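You operate a simulated robot arm through the tools that you are given. There is no shell and no other tool. Be economical: measure what you need, move in short steps, check, and stop when the job is done.

You run a simulated robot arm. Do the job below in one go: nothing can be reset, and whatever is moved stays where it is left.

JOB
Shut the cold valve, swap the grey screen for the green one, then open the valve again.
Fine: the green screen goes into the screen housing; the grey one ends on the wash stand.

The check looks at the end state, three seconds after you hand in, the way a careful person would. Anything else that was tipped, shoved, dropped, spilled or broken makes it a failure.

ROBOT AND FRAMES
A 6-joint arm with a two-finger parallel gripper, fixed in place. Base frame: the origin is at the foot of the arm, x ahead of it, y to its left, z up; the work surface is at about z = 0.85. Units: m, degrees, N and s.
With the tool pointing down near the work surface it reaches from about 0.12 to 0.84 m from the base axis. Its first joint turns from -115.0 to 115.0 degrees. Payload 4.2 kg.
The tool frame sits at the grasp point between the pads (the TCP): z along the fingers, y along the line on which they close. The tips reach 0.023 m beyond it. Largest opening 0.094 m; finger width 0.038, thickness 0.01; the body of the gripper, 0.054 by 0.096 m, starts 0.039 m behind the TCP.
Orientation is that of the tool frame in the base frame, as a unit quaternion [w, x, y, z]. With the fingers straight down and closing along the base's y, the tool's x points along the base's -x, its y along +y and its z along -z.

CONTROLS
- The arm moves only by the tool play_rows. Its argument "deltas" is a list of rows, each a list of 7 numbers: the shift along the base's x, y, z in m, then the turn, a rotation vector about the base's x, y, z in degrees, then the closure, from 0 (fully open) to 1 (shut). In form: [[dx, dy, dz, wx, wy, wz, claw], ...]. A call has 1 to 10 rows; each row shifts and turns the commanded pose from where the row before left it. A row lasts 0.2 s, in which the tool goes at most 0.05 m and 8.6 degrees; a call with a longer step from one row to the next is refused whole, and so is a gripper value outside its range. A pose out of reach is approached as far as the arm can. The call stops where the force on the tool passes 90 N (or 10 N more than at its start, if that is more) or the arm is blocked; 0.2 s more then pass. Each finger travels about 0.108 m/s and halts on what it meets, pressing with about 32 N; the grip force reading is that of the motor and also rises with nothing between the fingers. The clock runs only during rows and for 0.2 s after the last one: add rows that do not move to give the fingers time. The reply holds the time, the measured pose of the TCP, the force on the tool along the base axes, the opening and the grip force, in the units named above and with some noise, and new pictures: "show" is both (left out), scene, wrist or none.
- Cameras (640 x 400 px; columns grow to the right, rows downward): "scene" is fixed at [0.4014, -0.501, 1.6924]; the picture's right is [0.76, -0.65, 0.00], its down [-0.41, -0.48, -0.78] and it looks along [0.51, 0.59, -0.63] (base axes); focal length 281 px, centre (320, 200). "wrist" rides on the gripper at [0.086, 0.016, -0.075] in the tool frame; the picture's right is [-0.18, 0.98, 0.00], its down [-0.58, -0.11, -0.81] and it looks along [-0.79, -0.15, 0.59] (tool axes); focal length 243 px, centre (320, 200). There is no depth. A picture from a camera that has moved, and an enlarged one, comes with that camera's place and axes in the base frame and with its lens.
- raise_lower(by): slides the trunk up (or, below 0, down) by that many m; the arm rides with it, the base frame stays. It gives what a move gives, with no picture.
- inspect(camera, box): a new picture of the part [left, top, right, bottom] of that camera's present view, enlarged. It takes no simulated time.
- sign_off(): hands the job in; it is judged then, once.

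Work in short steps. Places have to be worked out from the pictures, the camera data and where the tool is seen: move nearer, look again, correct. Check each grasp and each placing, and mend what went wrong. You have 120 turns and 200 pictures in all, those below and enlarged ones among them. Open the gripper and draw the arm clear of the work before you hand the job in, unless the task says otherwise; then end with one line.

The tools are called after "Call:" as a command line: name --pt "numbers of a row" for each row, then --argument value for the rest, lists and objects as JSON in quotes. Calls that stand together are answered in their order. play_rows: Moves the arm, as the interface text tells. Its arguments: {"type":"object","properties":{"deltas":{"type":"array","items":{"type":"array","items":{"type":"number"}}},"show":{"type":"string","enum":["both","scene","wrist","none"]}},"required":["deltas"]} The other tools are called the same way: raise_lower (by) slides the trunk up or down; inspect (camera, box) takes an enlarged picture of a part of a camera's view; sign_off () hands the job in.

At the start:

```text
clock: 0.0
ee_pos: [0.6025, 0.0094, 1.4219]
tcp_rot: [0.0, -0.001, 1.0, 0.0]
contact_force: [-0.5, 0.0, -0.8]
grip_width: 0.0942
grip_force: 0.1
trunk travel left (down, up): [-0.9, 0.09]
```

scene: 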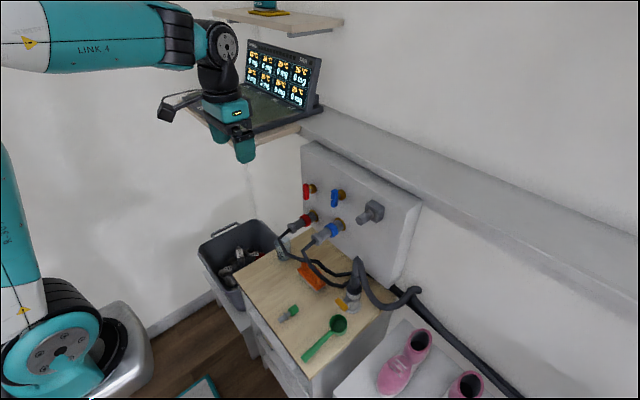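
wrist: 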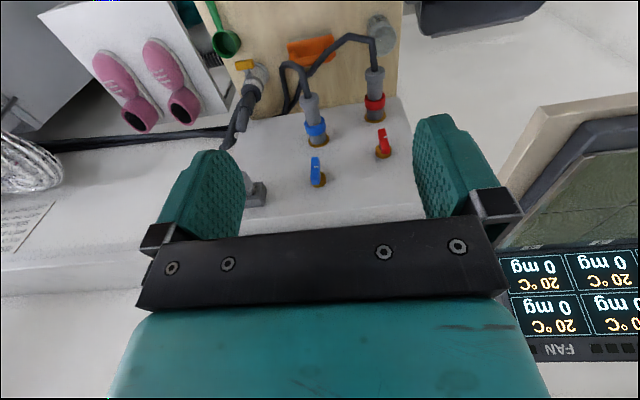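

I start by enlarging the work area in both views to identify the parts.

Call:
inspect --camera "scene" --box '[260, 150, 440, 262]'

Call:
inspect --camera "scene" --box '[220, 240, 420, 365]'

Call:
inspect --camera "wrist" --box '[200, 0, 420, 210]'

```text
3.56 times, centred on (350, 206) of scene
camera zoom: at [0.4014, -0.501, 1.6924], right [0.76, -0.65, 0.0], down [-0.41, -0.48, -0.78], along [0.51, 0.59, -0.63], focal length 998 px, centre (213, 179)
```

zoom: 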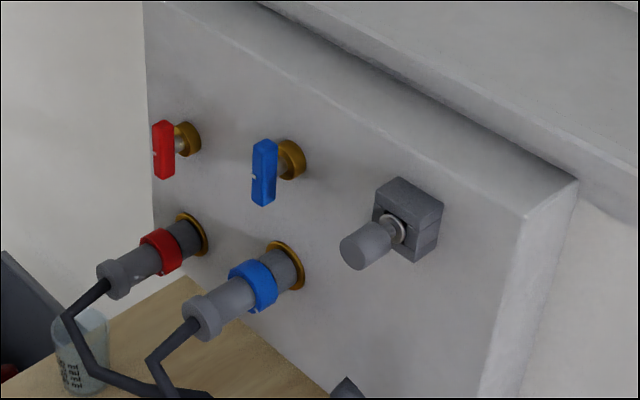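

```text
3.20 times, centred on (320, 302) of scene
camera zoom: at [0.4014, -0.501, 1.6924], right [0.76, -0.65, 0.0], down [-0.41, -0.48, -0.78], along [0.51, 0.59, -0.63], focal length 898 px, centre (320, -128)
```

zoom: 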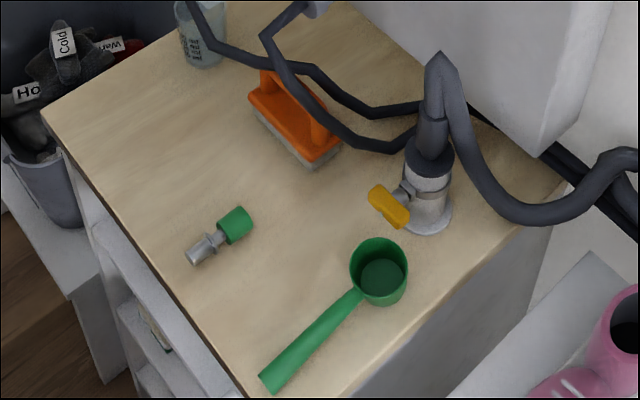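

```text
1.90 times, centred on (310, 105) of wrist
camera zoom: at [0.5169, 0.0265, 1.4967], right [0.18, 0.98, 0.0], down [0.58, -0.11, 0.81], along [0.79, -0.15, -0.59], focal length 462 px, centre (339, 381)
```

zoom: 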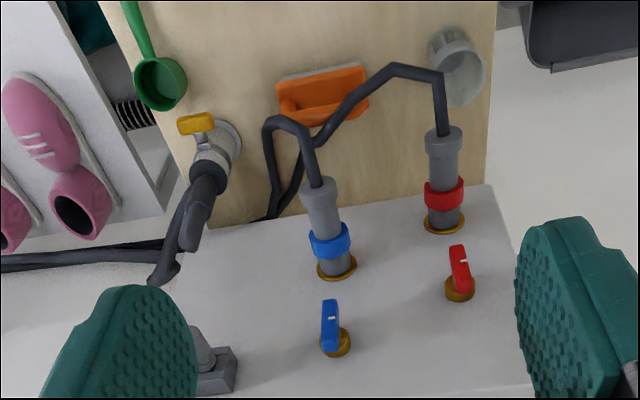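

The blue valve handle sits near (0.85, -0.05, 1.18), and the grey screen sits in the block to its right. I enlarge more areas to read labels and find the wash stand.

Call:
inspect --camera "scene" --box '[190, 210, 330, 298]'

Call:
inspect --camera "scene" --box '[160, 290, 336, 400]'

Call:
inspect --camera "scene" --box '[320, 270, 528, 400]'

Call:
inspect --camera "wrist" --box '[0, 0, 240, 150]'

```text
4.55 times, centred on (260, 254) of scene
camera zoom: at [0.4014, -0.501, 1.6924], right [0.76, -0.65, 0.0], down [-0.41, -0.48, -0.78], along [0.51, 0.59, -0.63], focal length 1276 px, centre (593, -46)
```

zoom: 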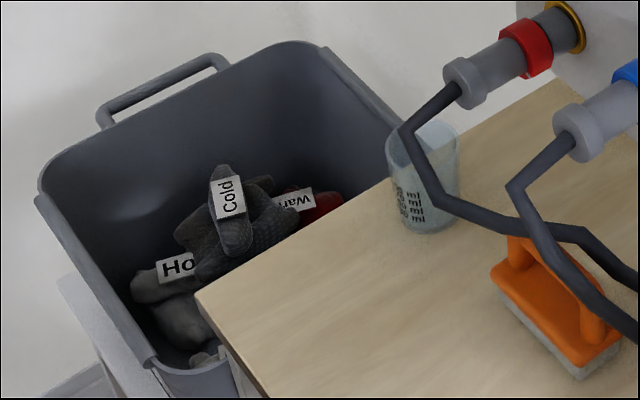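

```text
3.64 times, centred on (248, 345) of scene
camera zoom: at [0.4014, -0.501, 1.6924], right [0.76, -0.65, 0.0], down [-0.41, -0.48, -0.78], along [0.51, 0.59, -0.63], focal length 1021 px, centre (582, -327)
```

zoom: 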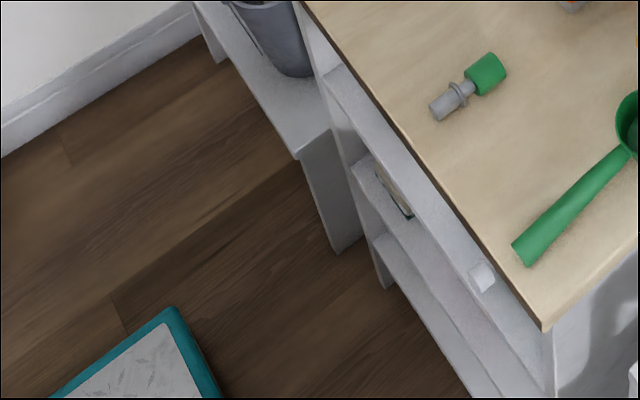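

```text
3.08 times, centred on (424, 335) of scene
camera zoom: at [0.4014, -0.501, 1.6924], right [0.76, -0.65, 0.0], down [-0.41, -0.48, -0.78], along [0.51, 0.59, -0.63], focal length 864 px, centre (0, -215)
```

zoom: 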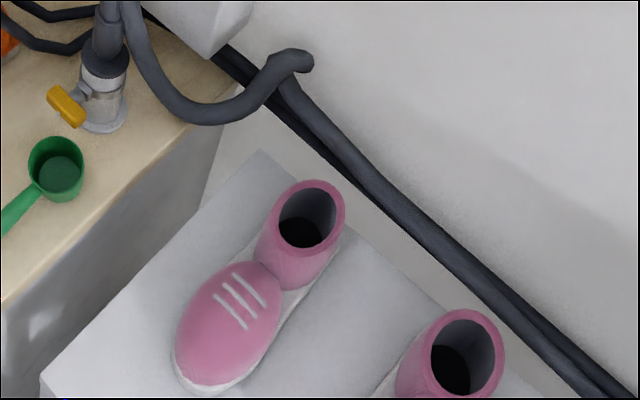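

```text
2.67 times, centred on (120, 75) of wrist
camera zoom: at [0.5169, 0.0265, 1.4967], right [0.18, 0.98, 0.0], down [0.58, -0.11, 0.81], along [0.79, -0.15, -0.59], focal length 647 px, centre (853, 533)
```

zoom: 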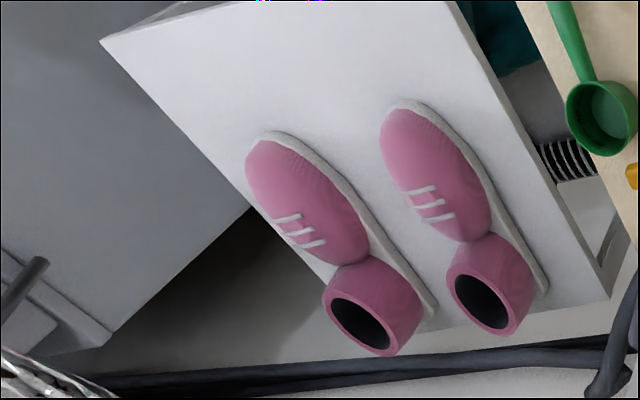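

The wooden-topped table must be the wash stand. The green screen lies on it near (0.62, -0.09), tip toward the robot. I tilt the tool forward and go down in front of the panel for a straight view of it.

Call:
play_rows --pt "0 -0.012 -0.035 0 -8 0 0" --pt "0 -0.012 -0.035 0 -8 0 0" --pt "-0.01 -0.012 -0.035 0 -8 0 0" --pt "-0.01 -0.012 -0.035 0 -8 0 0" --pt "-0.01 -0.012 -0.03 0 -8 0 0" --pt "-0.01 -0.01 -0.03 0 -5 0 0" --pt "0 0 0 0 0 0 0"

```text
clock: 1.6
ee_pos: [0.6064, -0.0541, 1.2341]
tcp_rot: [0.382, 0.002, 0.924, -0.001]
contact_force: [1.2, 0.0, -0.3]
grip_width: 0.094
grip_force: 0.2
out of reach, approached as far as the arm can: row 5, 6
trunk travel left (down, up): [-0.9, 0.09]
camera wrist: at [0.4929, -0.0355, 1.2263], right [0.13, 0.98, 0.13], down [-0.16, -0.11, 0.98], along [0.98, -0.15, 0.14], focal length 243 px, centre (320, 200)
```

scene: 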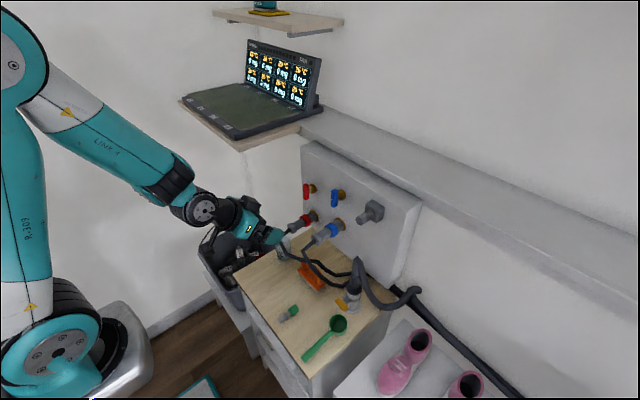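
wrist: 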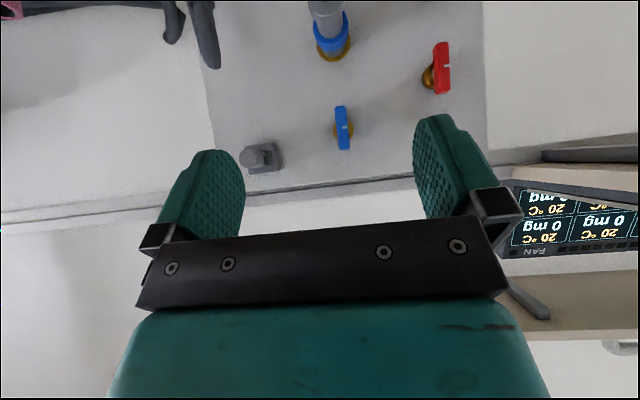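

The panel is now visible square on; the handle triangulates to about (0.852, -0.044, 1.181) and the grey cap to about (0.83, -0.175, 1.205). I enlarge that area.

Call:
inspect --camera "wrist" --box '[220, 0, 480, 190]'

Call:
inspect --camera "wrist" --box '[230, 80, 380, 190]'

```text
2.11 times, centred on (350, 95) of wrist
camera zoom: at [0.4929, -0.0355, 1.2263], right [0.13, 0.98, 0.13], down [-0.16, -0.11, 0.98], along [0.98, -0.15, 0.14], focal length 511 px, centre (257, 421)
```

zoom: 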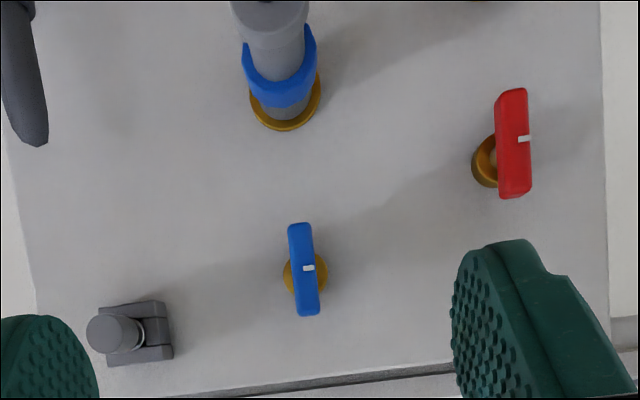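

```text
3.64 times, centred on (305, 135) of wrist
camera zoom: at [0.4929, -0.0355, 1.2263], right [0.13, 0.98, 0.13], down [-0.16, -0.11, 0.98], along [0.98, -0.15, 0.14], focal length 882 px, centre (374, 436)
```

zoom: 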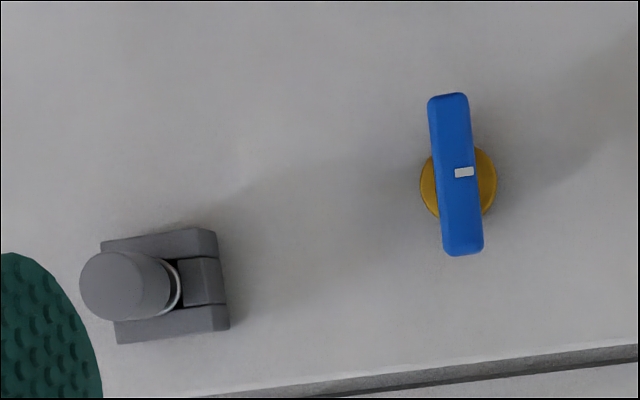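

The block takes the grey screen straight in along x; the bar is about 0.069 long and 0.016 wide. The arm was at its reach limit folding back, so I lift the tool, then lower the trunk by the same amount for a better posture.

Call:
play_rows --pt "0.02 0 0.04 0 0 0 0" --pt "0.02 0 0.045 0 0 0 0" --pt "0 0 0.048 0 0 0 0" --pt "0 0 0.048 0 0 0 0" --pt "0 0 0.048 0 0 0 0" --show "none"

Call:
raise_lower --by -0.25

Call:
play_rows --pt "0 0 0 0 0 0 0"

```text
clock: 2.8
ee_pos: [0.6478, -0.0508, 1.4643]
tcp_rot: [0.382, 0.0, 0.924, 0.0]
contact_force: [0.1, 0.1, 0.3]
grip_width: 0.0941
grip_force: 0.1
trunk travel left (down, up): [-0.9, 0.09]
```

```text
clock: 5.4
ee_pos: [0.648, -0.0519, 1.215]
tcp_rot: [0.383, 0.0, 0.924, 0.001]
contact_force: [0.2, 0.2, -0.2]
grip_width: 0.094
grip_force: 0.0
trunk travel left (down, up): [-0.65, 0.34]
```

```text
clock: 5.8
ee_pos: [0.6481, -0.0518, 1.2134]
tcp_rot: [0.383, 0.0, 0.924, 0.0]
contact_force: [-0.4, 0.8, 0.0]
grip_width: 0.094
grip_force: 0.2
trunk travel left (down, up): [-0.65, 0.34]
camera wrist: at [0.5345, -0.0343, 1.206], right [0.13, 0.98, 0.13], down [-0.16, -0.11, 0.98], along [0.98, -0.15, 0.14], focal length 243 px, centre (320, 200)
```

scene: 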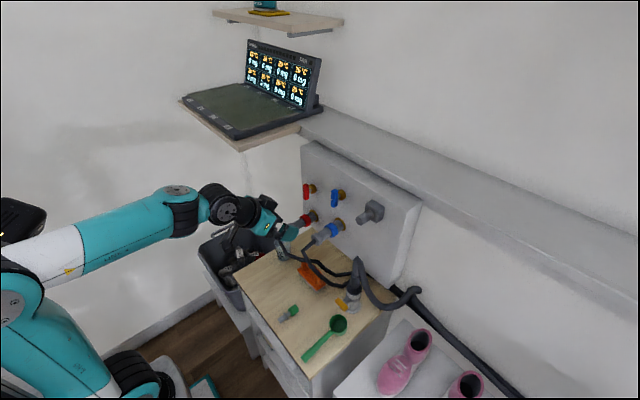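
wrist: 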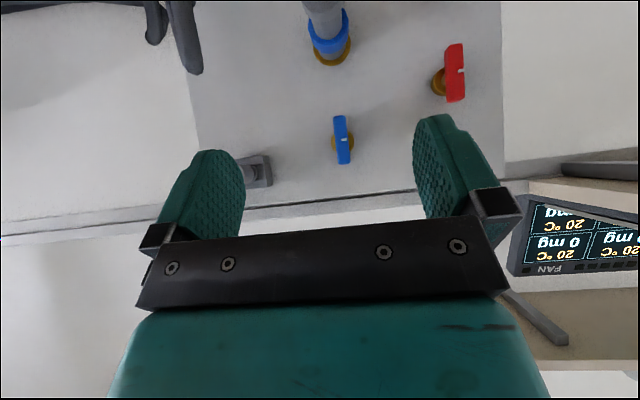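

The posture is better now. I pitch the tool to about 25° below horizontal, partly close the fingers and come in front of the blue handle, stopping short.

Call:
play_rows --pt "0.03 0.002 -0.008 0 -5 0 0.2" --pt "0.03 0.002 -0.008 0 -5 0 0.4" --pt "0.03 0.002 -0.008 0 -5 0 0.45" --pt "0.03 0.002 -0.008 0 -5 0 0.45" --pt "0 0 0 0 0 0 0.45"

Call:
inspect --camera "scene" --box '[260, 150, 440, 262]'

```text
clock: 7.0
ee_pos: [0.7683, -0.0428, 1.1826]
tcp_rot: [0.537, 0.0, 0.843, 0.001]
contact_force: [-0.4, 0.6, -0.2]
grip_width: 0.0517
grip_force: 0.0
trunk travel left (down, up): [-0.65, 0.34]
camera wrist: at [0.6647, -0.026, 1.1361], right [0.08, 0.98, 0.17], down [-0.49, -0.11, 0.87], along [0.87, -0.15, 0.47], focal length 243 px, centre (320, 200)
```

scene: 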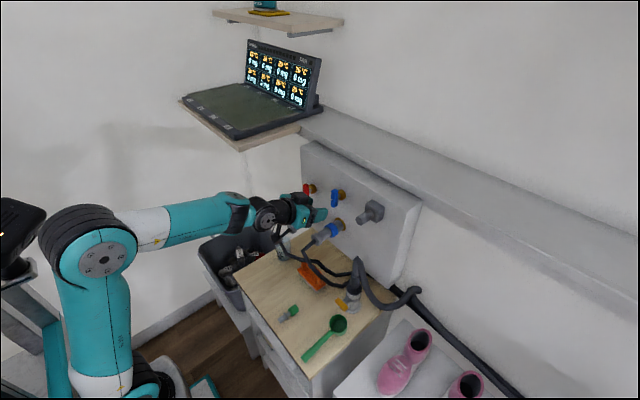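
wrist: 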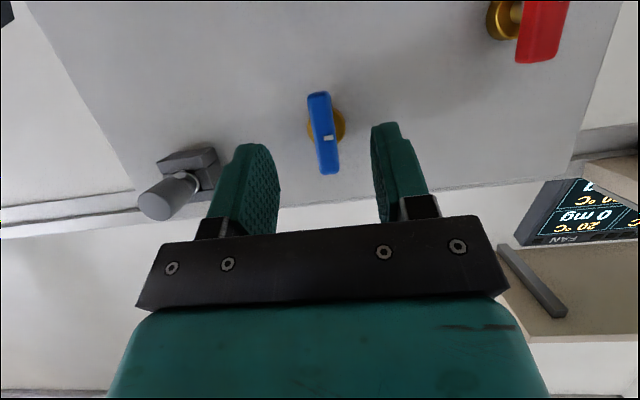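

```text
3.56 times, centred on (350, 206) of scene
camera zoom: at [0.4014, -0.501, 1.6924], right [0.76, -0.65, 0.0], down [-0.41, -0.48, -0.78], along [0.51, 0.59, -0.63], focal length 998 px, centre (213, 179)
```

zoom: 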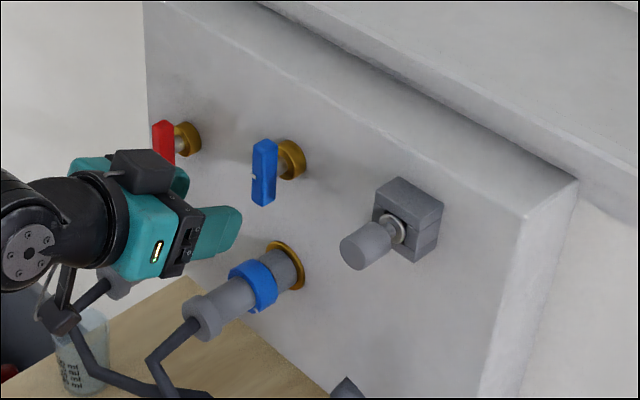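

The handle is centred between the fingers within 4 mm. I advance 0.067 toward it with a small y correction.

Call:
play_rows --pt "0.02 -0.003 -0.003 0 0 0 0.45" --pt "0.02 0 0 0 0 0 0.45" --pt "0.015 0 0 0 0 0 0.45" --pt "0.012 0 0 0 0 0 0.45"

Call:
inspect --camera "scene" --box '[260, 150, 440, 262]'

```text
clock: 8.0
ee_pos: [0.8354, -0.0457, 1.1787]
tcp_rot: [0.537, 0.0, 0.843, 0.001]
contact_force: [0.2, -0.1, -0.2]
grip_width: 0.052
grip_force: 0.2
trunk travel left (down, up): [-0.65, 0.34]
camera wrist: at [0.7314, -0.0291, 1.1316], right [0.08, 0.98, 0.17], down [-0.48, -0.11, 0.87], along [0.87, -0.15, 0.47], focal length 243 px, centre (320, 200)
```

scene: 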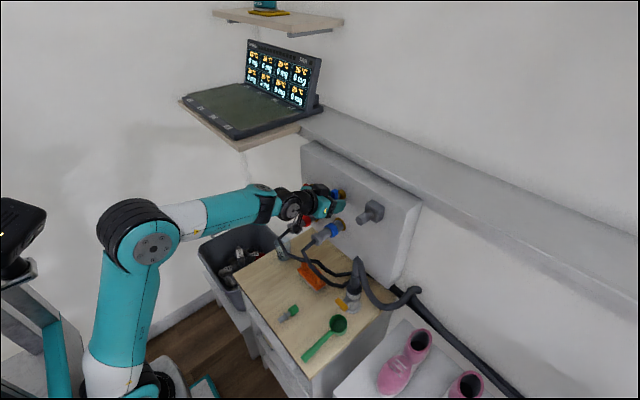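
wrist: 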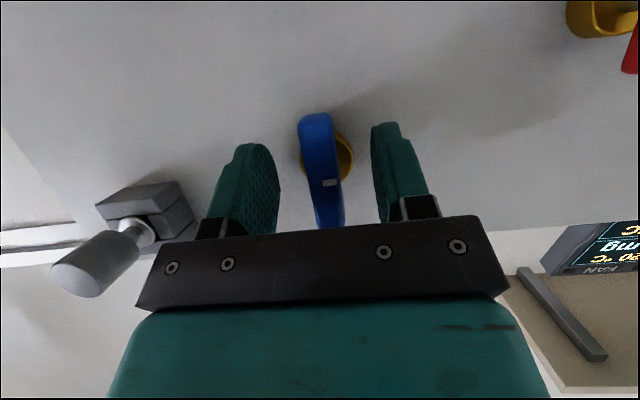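

```text
3.56 times, centred on (350, 206) of scene
camera zoom: at [0.4014, -0.501, 1.6924], right [0.76, -0.65, 0.0], down [-0.41, -0.48, -0.78], along [0.51, 0.59, -0.63], focal length 998 px, centre (213, 179)
```

zoom: 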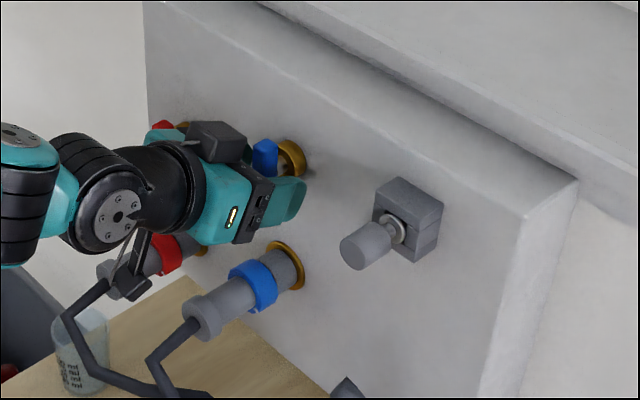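

The fingers straddle the bar with no contact; I close on it.

Call:
play_rows --pt "0 0 0 0 0 0 0.7" --pt "0 0 0 0 0 0 0.85" --pt "0 0 0 0 0 0 0.95" --show "wrist"

```text
clock: 8.8
ee_pos: [0.8355, -0.0457, 1.1779]
tcp_rot: [0.537, 0.0, 0.844, 0.001]
contact_force: [2.0, 3.7, 0.1]
grip_width: 0.0159
grip_force: 44.9
trunk travel left (down, up): [-0.65, 0.34]
camera wrist: at [0.7314, -0.0283, 1.1314], right [0.08, 0.98, 0.17], down [-0.48, -0.11, 0.87], along [0.87, -0.15, 0.47], focal length 243 px, centre (320, 200)
```

wrist: 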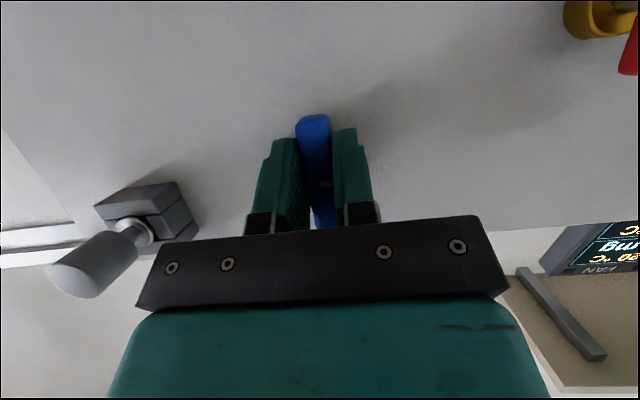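

The bar is gripped at 0.016 m. I try a small clockwise turn (+x) and check the force.

Call:
play_rows --pt "0 0 0 4 0 0 0.95" --pt "0 0 0 4 0 0 0.95" --pt "0 0 0 4 0 0 0.95" --show "wrist"

```text
clock: 9.6
ee_pos: [0.8356, -0.0458, 1.1782]
tcp_rot: [0.533, 0.056, 0.839, 0.09]
contact_force: [0.3, 8.7, -4.8]
grip_width: 0.0156
grip_force: 45.2
trunk travel left (down, up): [-0.65, 0.34]
camera wrist: at [0.7313, -0.0186, 1.1361], right [0.08, 0.93, 0.37], down [-0.48, -0.29, 0.83], along [0.87, -0.24, 0.43], focal length 243 px, centre (320, 200)
```

wrist: 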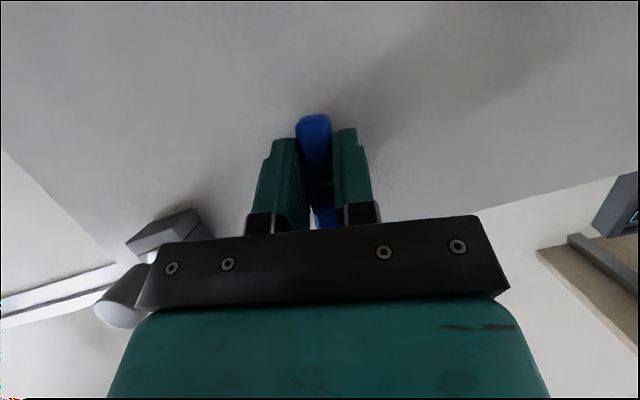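

The bar follows with low force. I continue clockwise.

Call:
play_rows --pt "0 0 0 6 0 0 0.95" --pt "0 0 0 6 0 0 0.95" --pt "0 0 0 6 0 0 0.95" --pt "0 0 0 6 0 0 0.95" --pt "0 0 0 6 0 0 0.95" --pt "0 0 0 6 0 0 0.95"

```text
clock: 11.0
ee_pos: [0.835, -0.0436, 1.1788]
tcp_rot: [0.49, 0.218, 0.77, 0.344]
contact_force: [7.0, 17.3, -3.1]
grip_width: 0.0159
grip_force: 45.6
trunk travel left (down, up): [-0.65, 0.34]
camera wrist: at [0.7313, 0.0022, 1.1597], right [0.08, 0.53, 0.84], down [-0.48, -0.72, 0.5], along [0.87, -0.45, 0.2], focal length 243 px, centre (320, 200)
```

scene: 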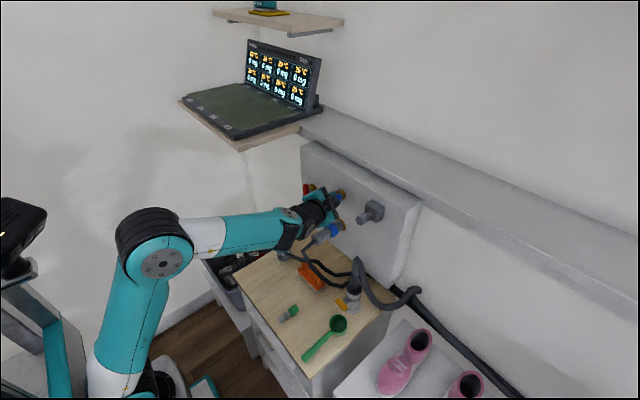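
wrist: 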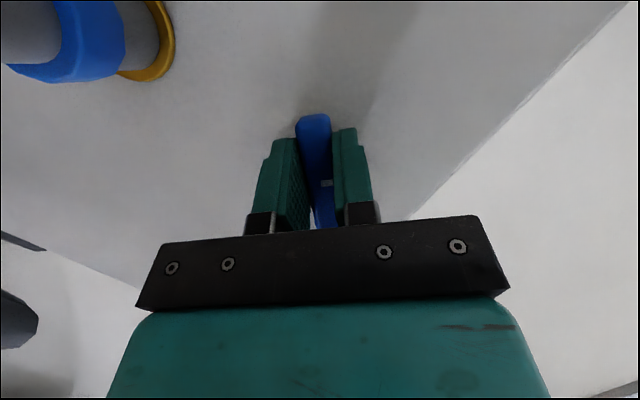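

Turned 48° so far; a side force builds up, so the axis is slightly more to +y. I correct by 3 mm and continue.

Call:
play_rows --pt "0 0.003 0 6 0 0 0.95" --pt "0 0 0 6 0 0 0.95" --pt "0 0 0 6 0 0 0.95" --pt "0 0 0 6 0 0 0.95" --pt "0 0 0 6 0 0 0.95" --pt "0 0 0 6 0 0 0.95" --show "wrist"

```text
clock: 12.4
ee_pos: [0.8357, -0.0434, 1.1795]
tcp_rot: [0.399, 0.361, 0.626, 0.564]
contact_force: [-3.4, -0.7, -3.1]
grip_width: 0.0158
grip_force: 45.1
trunk travel left (down, up): [-0.65, 0.34]
camera wrist: at [0.7315, 0.0055, 1.1909], right [0.08, -0.07, 0.99], down [-0.49, -0.87, -0.02], along [0.87, -0.48, -0.1], focal length 243 px, centre (320, 200)
```

wrist: 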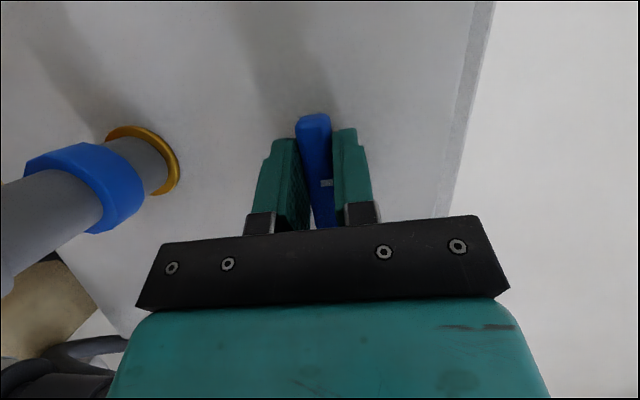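

Now at 84°. I finish to just past 90° and check for a stop.

Call:
play_rows --pt "0 0 0 4 0 0 0.95" --pt "0 0 0 3 0 0 0.95" --pt "0 0 0 0 0 0 0.95" --show "none"

```text
clock: 13.2
ee_pos: [0.8347, -0.0435, 1.1811]
tcp_rot: [0.377, 0.384, 0.59, 0.602]
contact_force: [-0.1, -1.4, -1.8]
grip_width: 0.0159
grip_force: 45.0
trunk travel left (down, up): [-0.65, 0.34]
```

91° reached with low force. I open and back away along -x.

Call:
play_rows --pt "0 0 0 0 0 0 0.6" --pt "0 0 0 0 0 0 0.5" --pt "0 0 0 0 0 0 0.5" --pt "-0.02 0 0 0 0 0 0.5" --pt "-0.04 0 0 0 0 0 0.5" --pt "-0.045 0 0 0 0 0 0.5" --pt "-0.045 0 0.01 0 0 0 0.5"

Call:
inspect --camera "scene" --box '[260, 150, 440, 262]'

Call:
inspect --camera "wrist" --box '[150, 0, 550, 220]'

```text
clock: 14.8
ee_pos: [0.6851, -0.0437, 1.1885]
tcp_rot: [0.376, 0.384, 0.591, 0.602]
contact_force: [0.6, 0.3, -0.3]
grip_width: 0.047
grip_force: 0.1
trunk travel left (down, up): [-0.65, 0.34]
camera wrist: at [0.58, 0.0044, 1.2046], right [0.08, -0.18, 0.98], down [-0.49, -0.87, -0.12], along [0.87, -0.47, -0.16], focal length 243 px, centre (320, 200)
```

scene: 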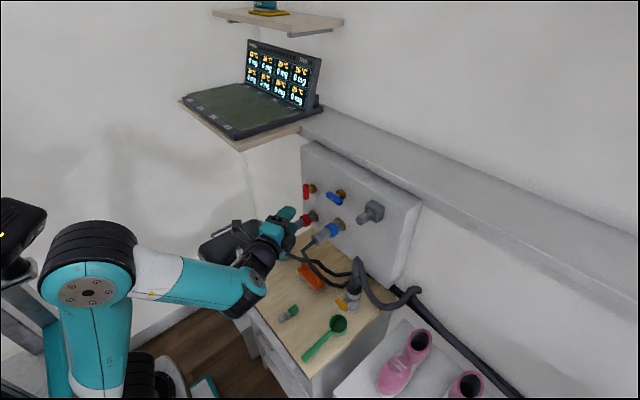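
wrist: 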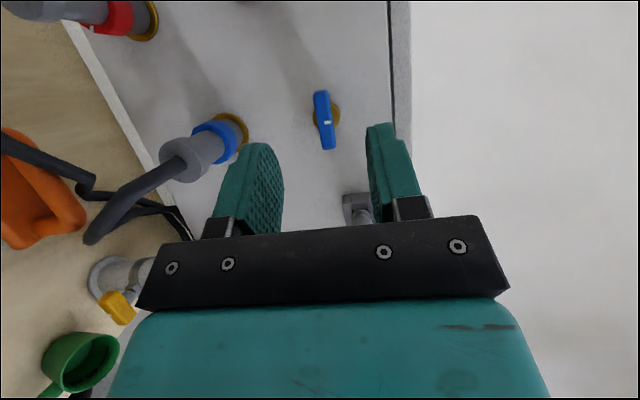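

```text
3.56 times, centred on (350, 206) of scene
camera zoom: at [0.4014, -0.501, 1.6924], right [0.76, -0.65, 0.0], down [-0.41, -0.48, -0.78], along [0.51, 0.59, -0.63], focal length 998 px, centre (213, 179)
```

zoom: 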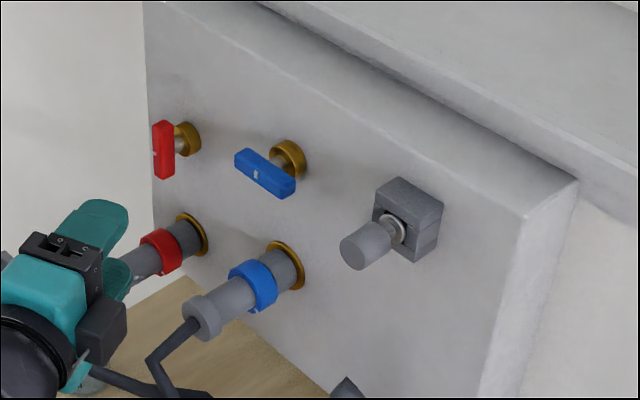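

```text
1.60 times, centred on (350, 110) of wrist
camera zoom: at [0.58, 0.0044, 1.2046], right [0.08, -0.18, 0.98], down [-0.49, -0.87, -0.12], along [0.87, -0.47, -0.16], focal length 388 px, centre (272, 344)
```

zoom: 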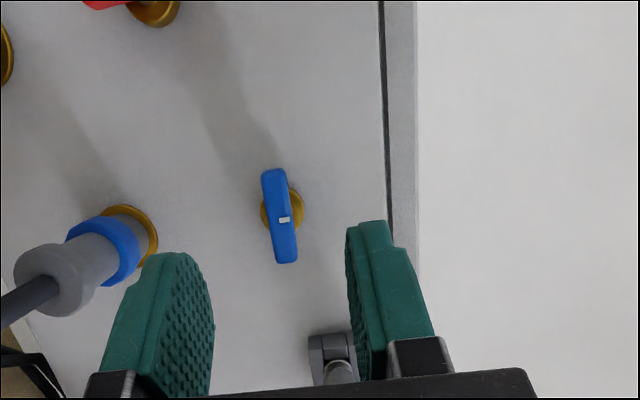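

The blue handle is now horizontal (shut). I roll the tool back upright while rising slightly.

Call:
play_rows --pt "-0.01 0 0.01 -8.3 0 0 0.4" --pt "-0.01 0 0.01 -8.3 0 0 0.3" --pt "0 0 0.01 -8.3 0 0 0.3" --pt "0 0 0.01 -8.3 0 0 0.3" --pt "0 0 0.01 -8.3 0 0 0.3" --pt "0 0 0.01 -8.3 0 0 0.3" --pt "0 0 0 -8.3 0 0 0.3" --pt "0 0 0 -8.3 0 0 0.3" --pt "0 0 0 -8.3 0 0 0.3" --pt "0 0 0 -8.3 0 0 0.3" --show "none"

Call:
play_rows --pt "0 -0.025 0 -8 7 0 0.3" --pt "0 -0.025 0 0 7 0 0.3" --pt "0 -0.025 0 0 7 0 0.3" --pt "0 -0.025 0 0 7 0 0.3" --pt "0 -0.025 0 0 7 0 0.3" --pt "0 0 0 0 0 0 0.3"

Call:
inspect --camera "wrist" --box '[220, 60, 420, 200]'

```text
clock: 17.0
ee_pos: [0.6646, -0.0447, 1.2491]
tcp_rot: [0.536, 0.037, 0.841, 0.058]
contact_force: [-0.3, -0.3, 0.6]
grip_width: 0.066
grip_force: 0.0
trunk travel left (down, up): [-0.65, 0.34]
```

```text
refused: row 1 steps farther than a row can; nothing moved
```

```text
2.86 times, centred on (320, 130) of wrist
camera zoom: at [0.561, -0.0206, 1.2051], right [0.08, 0.95, 0.3], down [-0.48, -0.23, 0.84], along [0.87, -0.21, 0.44], focal length 693 px, centre (320, 400)
```

zoom: 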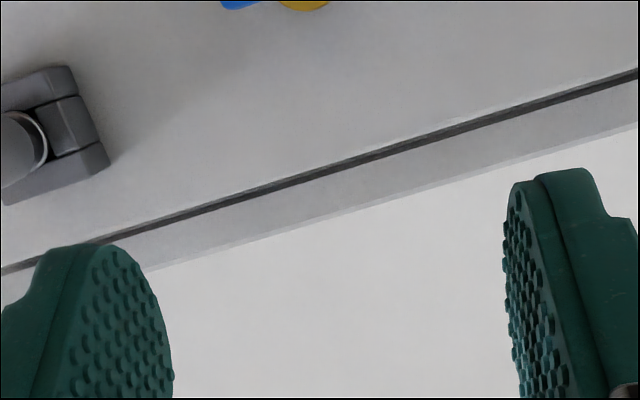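

The combined turn was too large; I split it.

Call:
play_rows --pt "0 -0.02 0 -7.9 0 0 0.3" --pt "0 -0.025 0 0 7 0 0.3" --pt "0 -0.025 0 0 7 0 0.3" --pt "0 -0.025 0 0 7 0 0.3" --pt "0 -0.025 0 0 7 0 0.3" --pt "0 -0.01 0 0 7 0 0.3" --pt "0 0 0 0 0 0 0.3"

Call:
inspect --camera "wrist" --box '[220, 60, 420, 200]'

```text
clock: 18.6
ee_pos: [0.6647, -0.1735, 1.2497]
tcp_rot: [0.258, 0.0, 0.966, 0.001]
contact_force: [0.0, 1.2, 0.6]
grip_width: 0.0658
grip_force: 0.0
trunk travel left (down, up): [-0.65, 0.34]
camera wrist: at [0.5522, -0.156, 1.2716], right [0.16, 0.98, 0.09], down [0.1, -0.11, 0.99], along [0.98, -0.15, -0.12], focal length 243 px, centre (320, 200)
```

scene: 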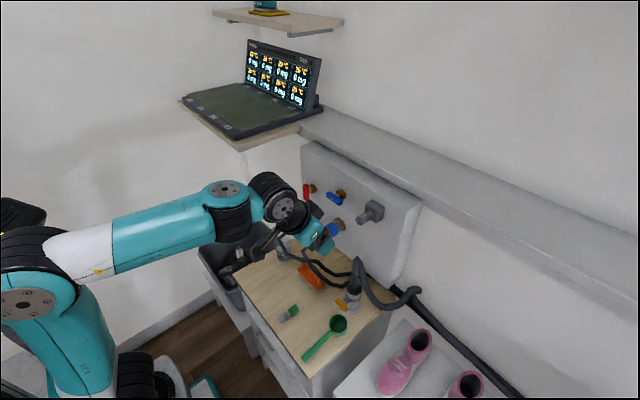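
wrist: 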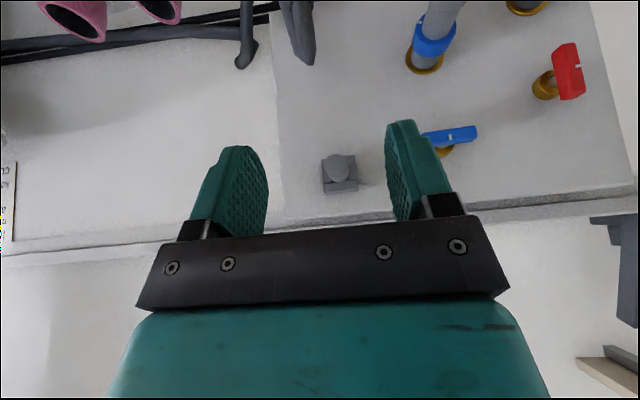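

```text
2.86 times, centred on (320, 130) of wrist
camera zoom: at [0.5522, -0.156, 1.2716], right [0.16, 0.98, 0.09], down [0.1, -0.11, 0.99], along [0.98, -0.15, -0.12], focal length 693 px, centre (320, 400)
```

zoom: 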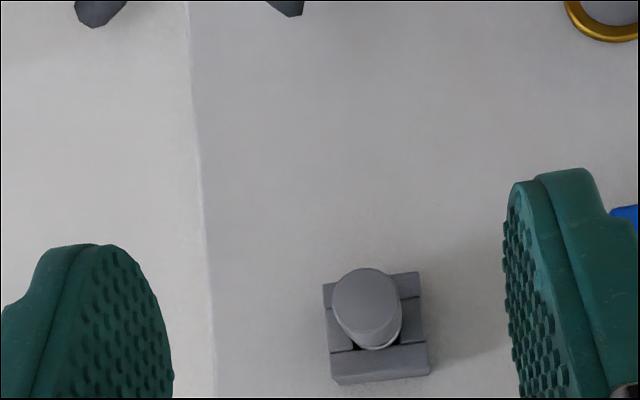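

The screen cap is at about (0.836, -0.174, 1.202). With the tool 30° from vertical, I bring the fingers around it, aiming the TCP slightly above and behind its centre, and stop short first.

Call:
play_rows --pt "0.04 0 -0.012 0 0 0 0.3" --pt "0.04 0 -0.01 0 0 0 0.3" --pt "0.035 0 -0.01 0 0 0 0.3" --pt "0 0 0 0 0 0 0.3"

Call:
inspect --camera "scene" --box '[300, 160, 428, 240]'

Call:
inspect --camera "wrist" --box '[240, 80, 420, 230]'

```text
clock: 19.6
ee_pos: [0.7799, -0.1731, 1.2191]
tcp_rot: [0.258, 0.001, 0.966, 0.0]
contact_force: [-1.2, -0.6, -0.2]
grip_width: 0.0655
grip_force: 0.0
trunk travel left (down, up): [-0.65, 0.34]
camera wrist: at [0.6674, -0.1558, 1.2395], right [0.16, 0.98, 0.09], down [0.1, -0.11, 0.99], along [0.98, -0.15, -0.12], focal length 243 px, centre (320, 200)
```

scene: 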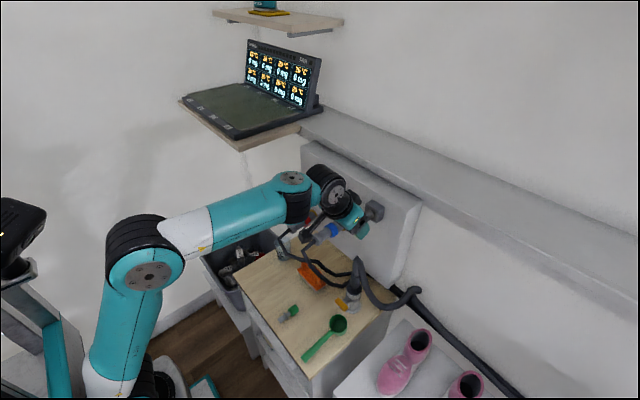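
wrist: 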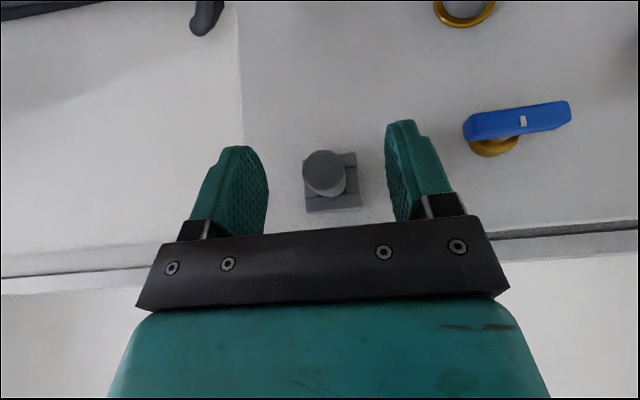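

```text
5.00 times, centred on (364, 200) of scene
camera zoom: at [0.4014, -0.501, 1.6924], right [0.76, -0.65, 0.0], down [-0.41, -0.48, -0.78], along [0.51, 0.59, -0.63], focal length 1404 px, centre (100, 200)
```

zoom: 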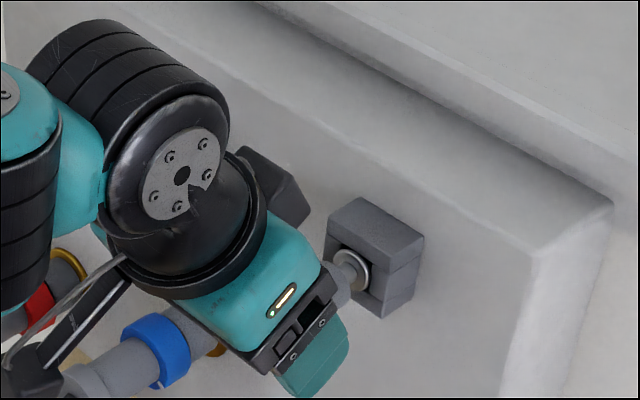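

```text
2.67 times, centred on (330, 155) of wrist
camera zoom: at [0.6674, -0.1558, 1.2395], right [0.16, 0.98, 0.09], down [0.1, -0.11, 0.99], along [0.98, -0.15, -0.12], focal length 647 px, centre (293, 320)
```

zoom: 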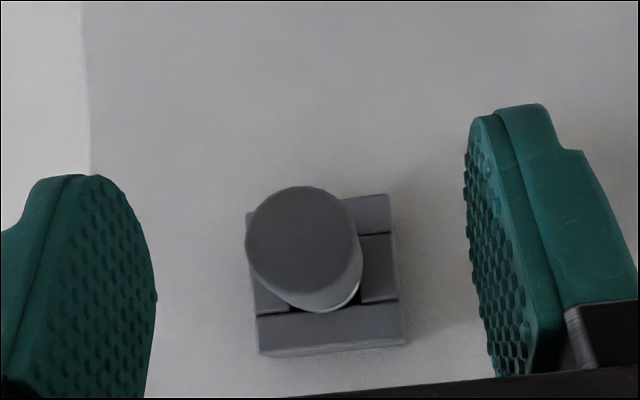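

The cap axis is at y = -0.175, z = 1.2015. I advance the last 43 mm.

Call:
play_rows --pt "0.02 -0.0015 -0.001 0 0 0 0.3" --pt "0.015 0 -0.001 0 0 0 0.3" --pt "0.008 0 0 0 0 0 0.3" --pt "0 0 0 0 0 0 0.3"

Call:
inspect --camera "scene" --box '[300, 160, 428, 240]'

Call:
inspect --camera "wrist" --box '[240, 80, 420, 230]'

```text
clock: 20.6
ee_pos: [0.822, -0.1738, 1.2158]
tcp_rot: [0.258, 0.001, 0.966, 0.0]
contact_force: [-0.4, -0.9, 0.0]
grip_width: 0.0657
grip_force: 0.0
trunk travel left (down, up): [-0.65, 0.34]
camera wrist: at [0.7111, -0.157, 1.2369], right [0.16, 0.98, 0.09], down [0.1, -0.11, 0.99], along [0.98, -0.15, -0.12], focal length 243 px, centre (320, 200)
```

scene: 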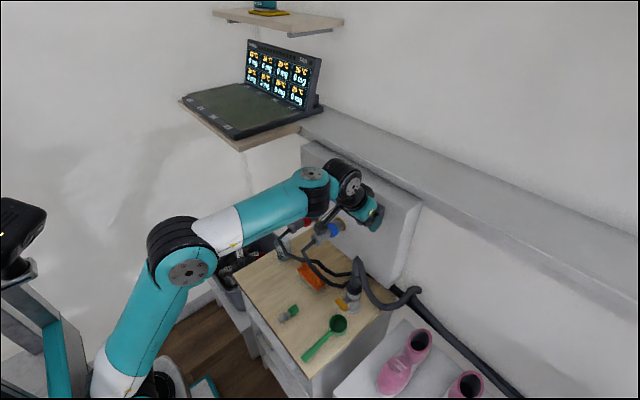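
wrist: 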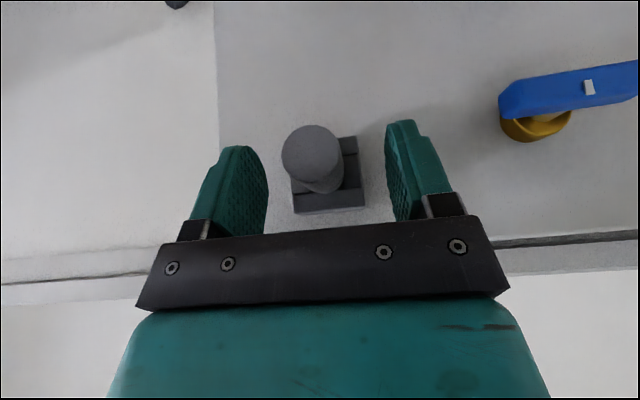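

```text
5.00 times, centred on (364, 200) of scene
camera zoom: at [0.4014, -0.501, 1.6924], right [0.76, -0.65, 0.0], down [-0.41, -0.48, -0.78], along [0.51, 0.59, -0.63], focal length 1404 px, centre (100, 200)
```

zoom: 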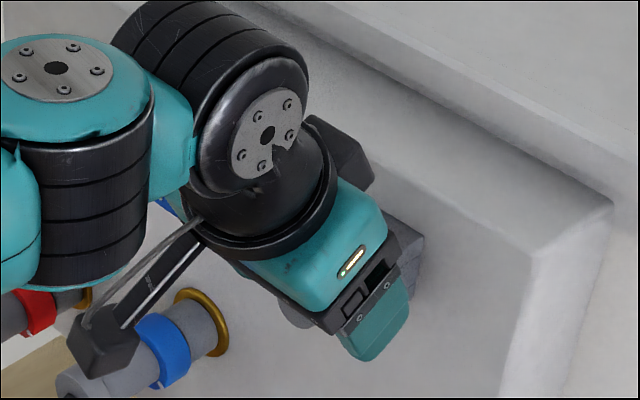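

```text
2.67 times, centred on (330, 155) of wrist
camera zoom: at [0.7111, -0.157, 1.2369], right [0.16, 0.98, 0.09], down [0.1, -0.11, 0.99], along [0.98, -0.15, -0.12], focal length 647 px, centre (293, 320)
```

zoom: 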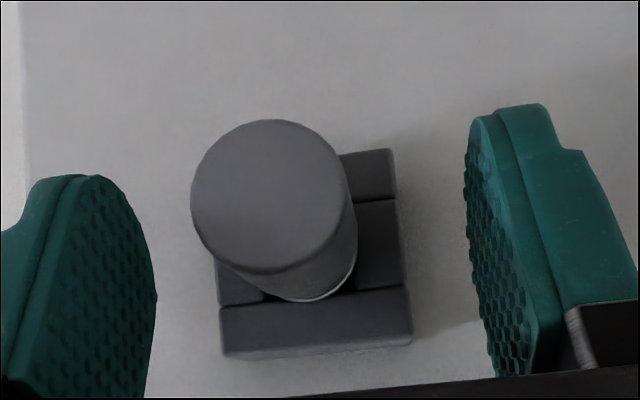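

The fingers straddle the cap with no contact. I close on it.

Call:
play_rows --pt "0 0 0 0 0 0 0.5" --pt "0 0 0 0 0 0 0.65" --pt "0 0 0 0 0 0 0.8" --pt "0 0 0 0 0 0 0.85" --show "wrist"

Call:
inspect --camera "wrist" --box '[240, 80, 420, 230]'

```text
clock: 21.6
ee_pos: [0.8237, -0.1731, 1.2157]
tcp_rot: [0.259, 0.001, 0.966, 0.001]
contact_force: [0.7, -0.6, -0.5]
grip_width: 0.0246
grip_force: 31.9
trunk travel left (down, up): [-0.65, 0.34]
camera wrist: at [0.711, -0.1573, 1.2369], right [0.16, 0.98, 0.09], down [0.1, -0.11, 0.99], along [0.98, -0.15, -0.12], focal length 243 px, centre (320, 200)
```

wrist: 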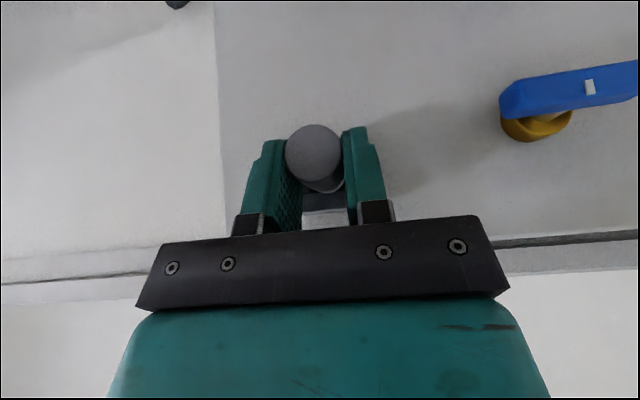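

```text
2.67 times, centred on (330, 155) of wrist
camera zoom: at [0.711, -0.1573, 1.2369], right [0.16, 0.98, 0.09], down [0.1, -0.11, 0.99], along [0.98, -0.15, -0.12], focal length 647 px, centre (293, 320)
```

zoom: 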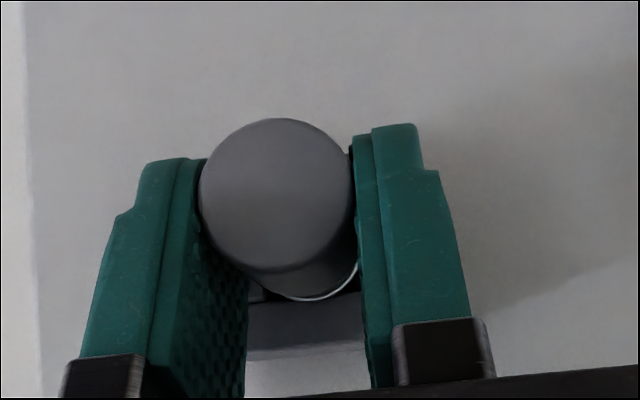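

Grip is firm (0.0246 m). I pull straight out along -x.

Call:
play_rows --pt "-0.006 0 0 0 0 0 0.85" --pt "-0.008 0 0 0 0 0 0.85" --pt "-0.01 0 0 0 0 0 0.85" --show "wrist"

Call:
inspect --camera "wrist" --box '[240, 80, 420, 230]'

```text
clock: 22.4
ee_pos: [0.7976, -0.1736, 1.2147]
tcp_rot: [0.258, 0.002, 0.966, -0.001]
contact_force: [-0.1, -0.6, -0.1]
grip_width: 0.0247
grip_force: 32.0
trunk travel left (down, up): [-0.65, 0.34]
camera wrist: at [0.6865, -0.1568, 1.2359], right [0.16, 0.98, 0.09], down [0.1, -0.11, 0.99], along [0.98, -0.15, -0.12], focal length 243 px, centre (320, 200)
```

wrist: 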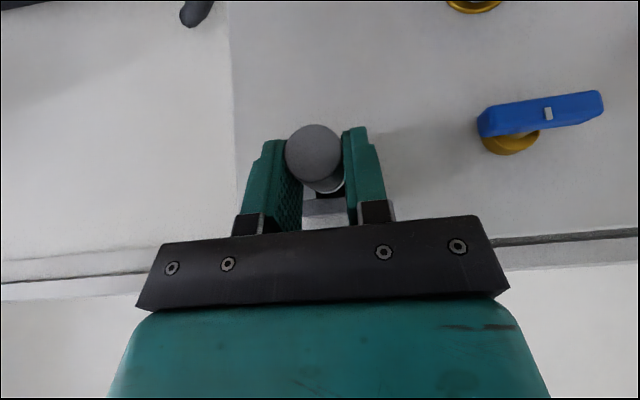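

```text
2.67 times, centred on (330, 155) of wrist
camera zoom: at [0.6865, -0.1568, 1.2359], right [0.16, 0.98, 0.09], down [0.1, -0.11, 0.99], along [0.98, -0.15, -0.12], focal length 647 px, centre (293, 320)
```

zoom: 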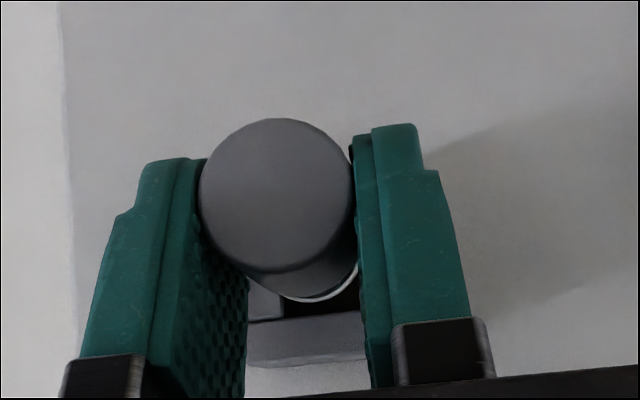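

It slides out freely with the gripper. I pull it fully clear and look at the opening.

Call:
play_rows --pt "-0.02 0 0 0 0 0 0.85" --pt "-0.03 0 0 0 0 0 0.85" --pt "-0.04 0 0 0 0 0 0.85" --pt "-0.04 0 0 0 0 0 0.85"

Call:
inspect --camera "scene" --box '[300, 160, 428, 240]'

Call:
inspect --camera "scene" --box '[240, 260, 384, 350]'

```text
clock: 23.4
ee_pos: [0.6688, -0.1757, 1.2151]
tcp_rot: [0.257, 0.001, 0.966, 0.0]
contact_force: [1.1, -0.5, 0.0]
grip_width: 0.0247
grip_force: 31.7
trunk travel left (down, up): [-0.65, 0.34]
camera wrist: at [0.5567, -0.1586, 1.2358], right [0.16, 0.98, 0.09], down [0.1, -0.11, 0.99], along [0.98, -0.15, -0.12], focal length 243 px, centre (320, 200)
```

scene: 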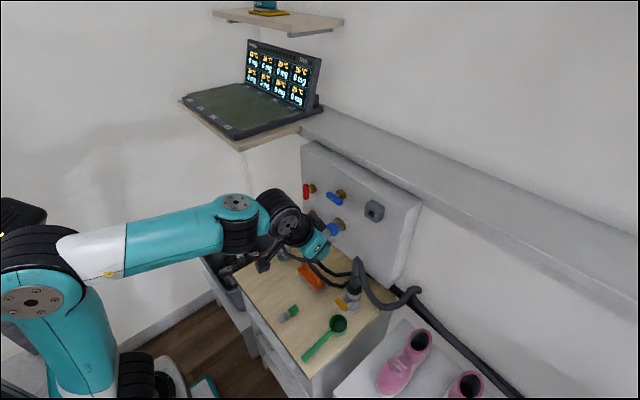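
wrist: 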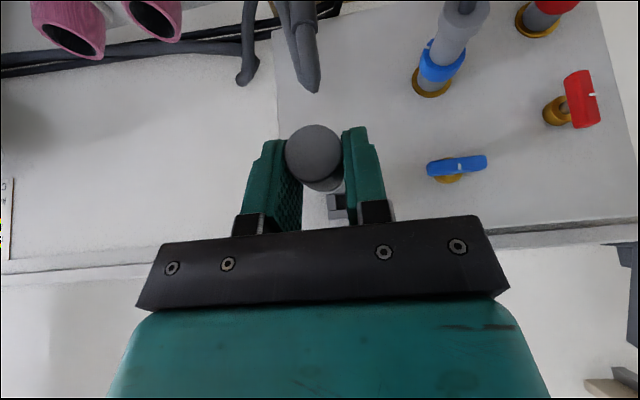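

```text
5.00 times, centred on (364, 200) of scene
camera zoom: at [0.4014, -0.501, 1.6924], right [0.76, -0.65, 0.0], down [-0.41, -0.48, -0.78], along [0.51, 0.59, -0.63], focal length 1404 px, centre (100, 200)
```

zoom: 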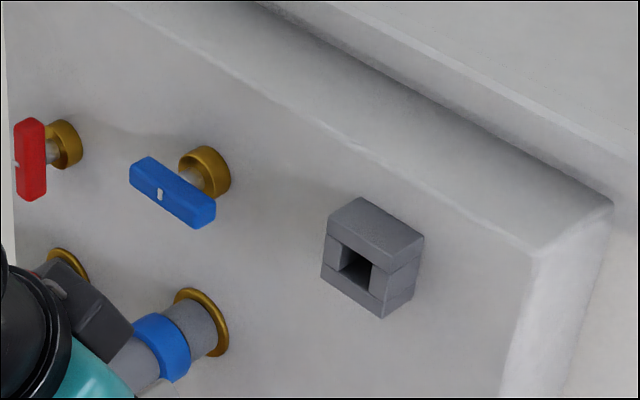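

```text
4.44 times, centred on (312, 305) of scene
camera zoom: at [0.4014, -0.501, 1.6924], right [0.76, -0.65, 0.0], down [-0.41, -0.48, -0.78], along [0.51, 0.59, -0.63], focal length 1248 px, centre (356, -267)
```

zoom: 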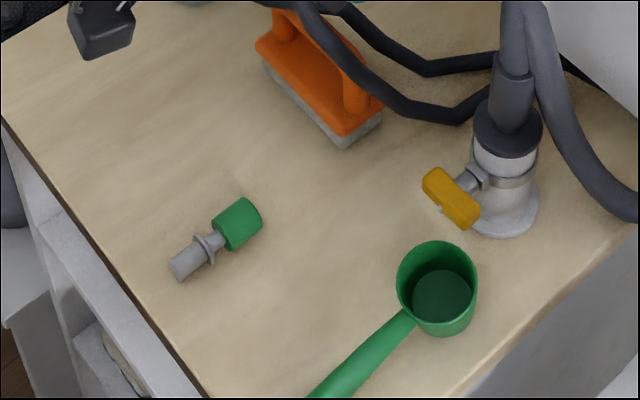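

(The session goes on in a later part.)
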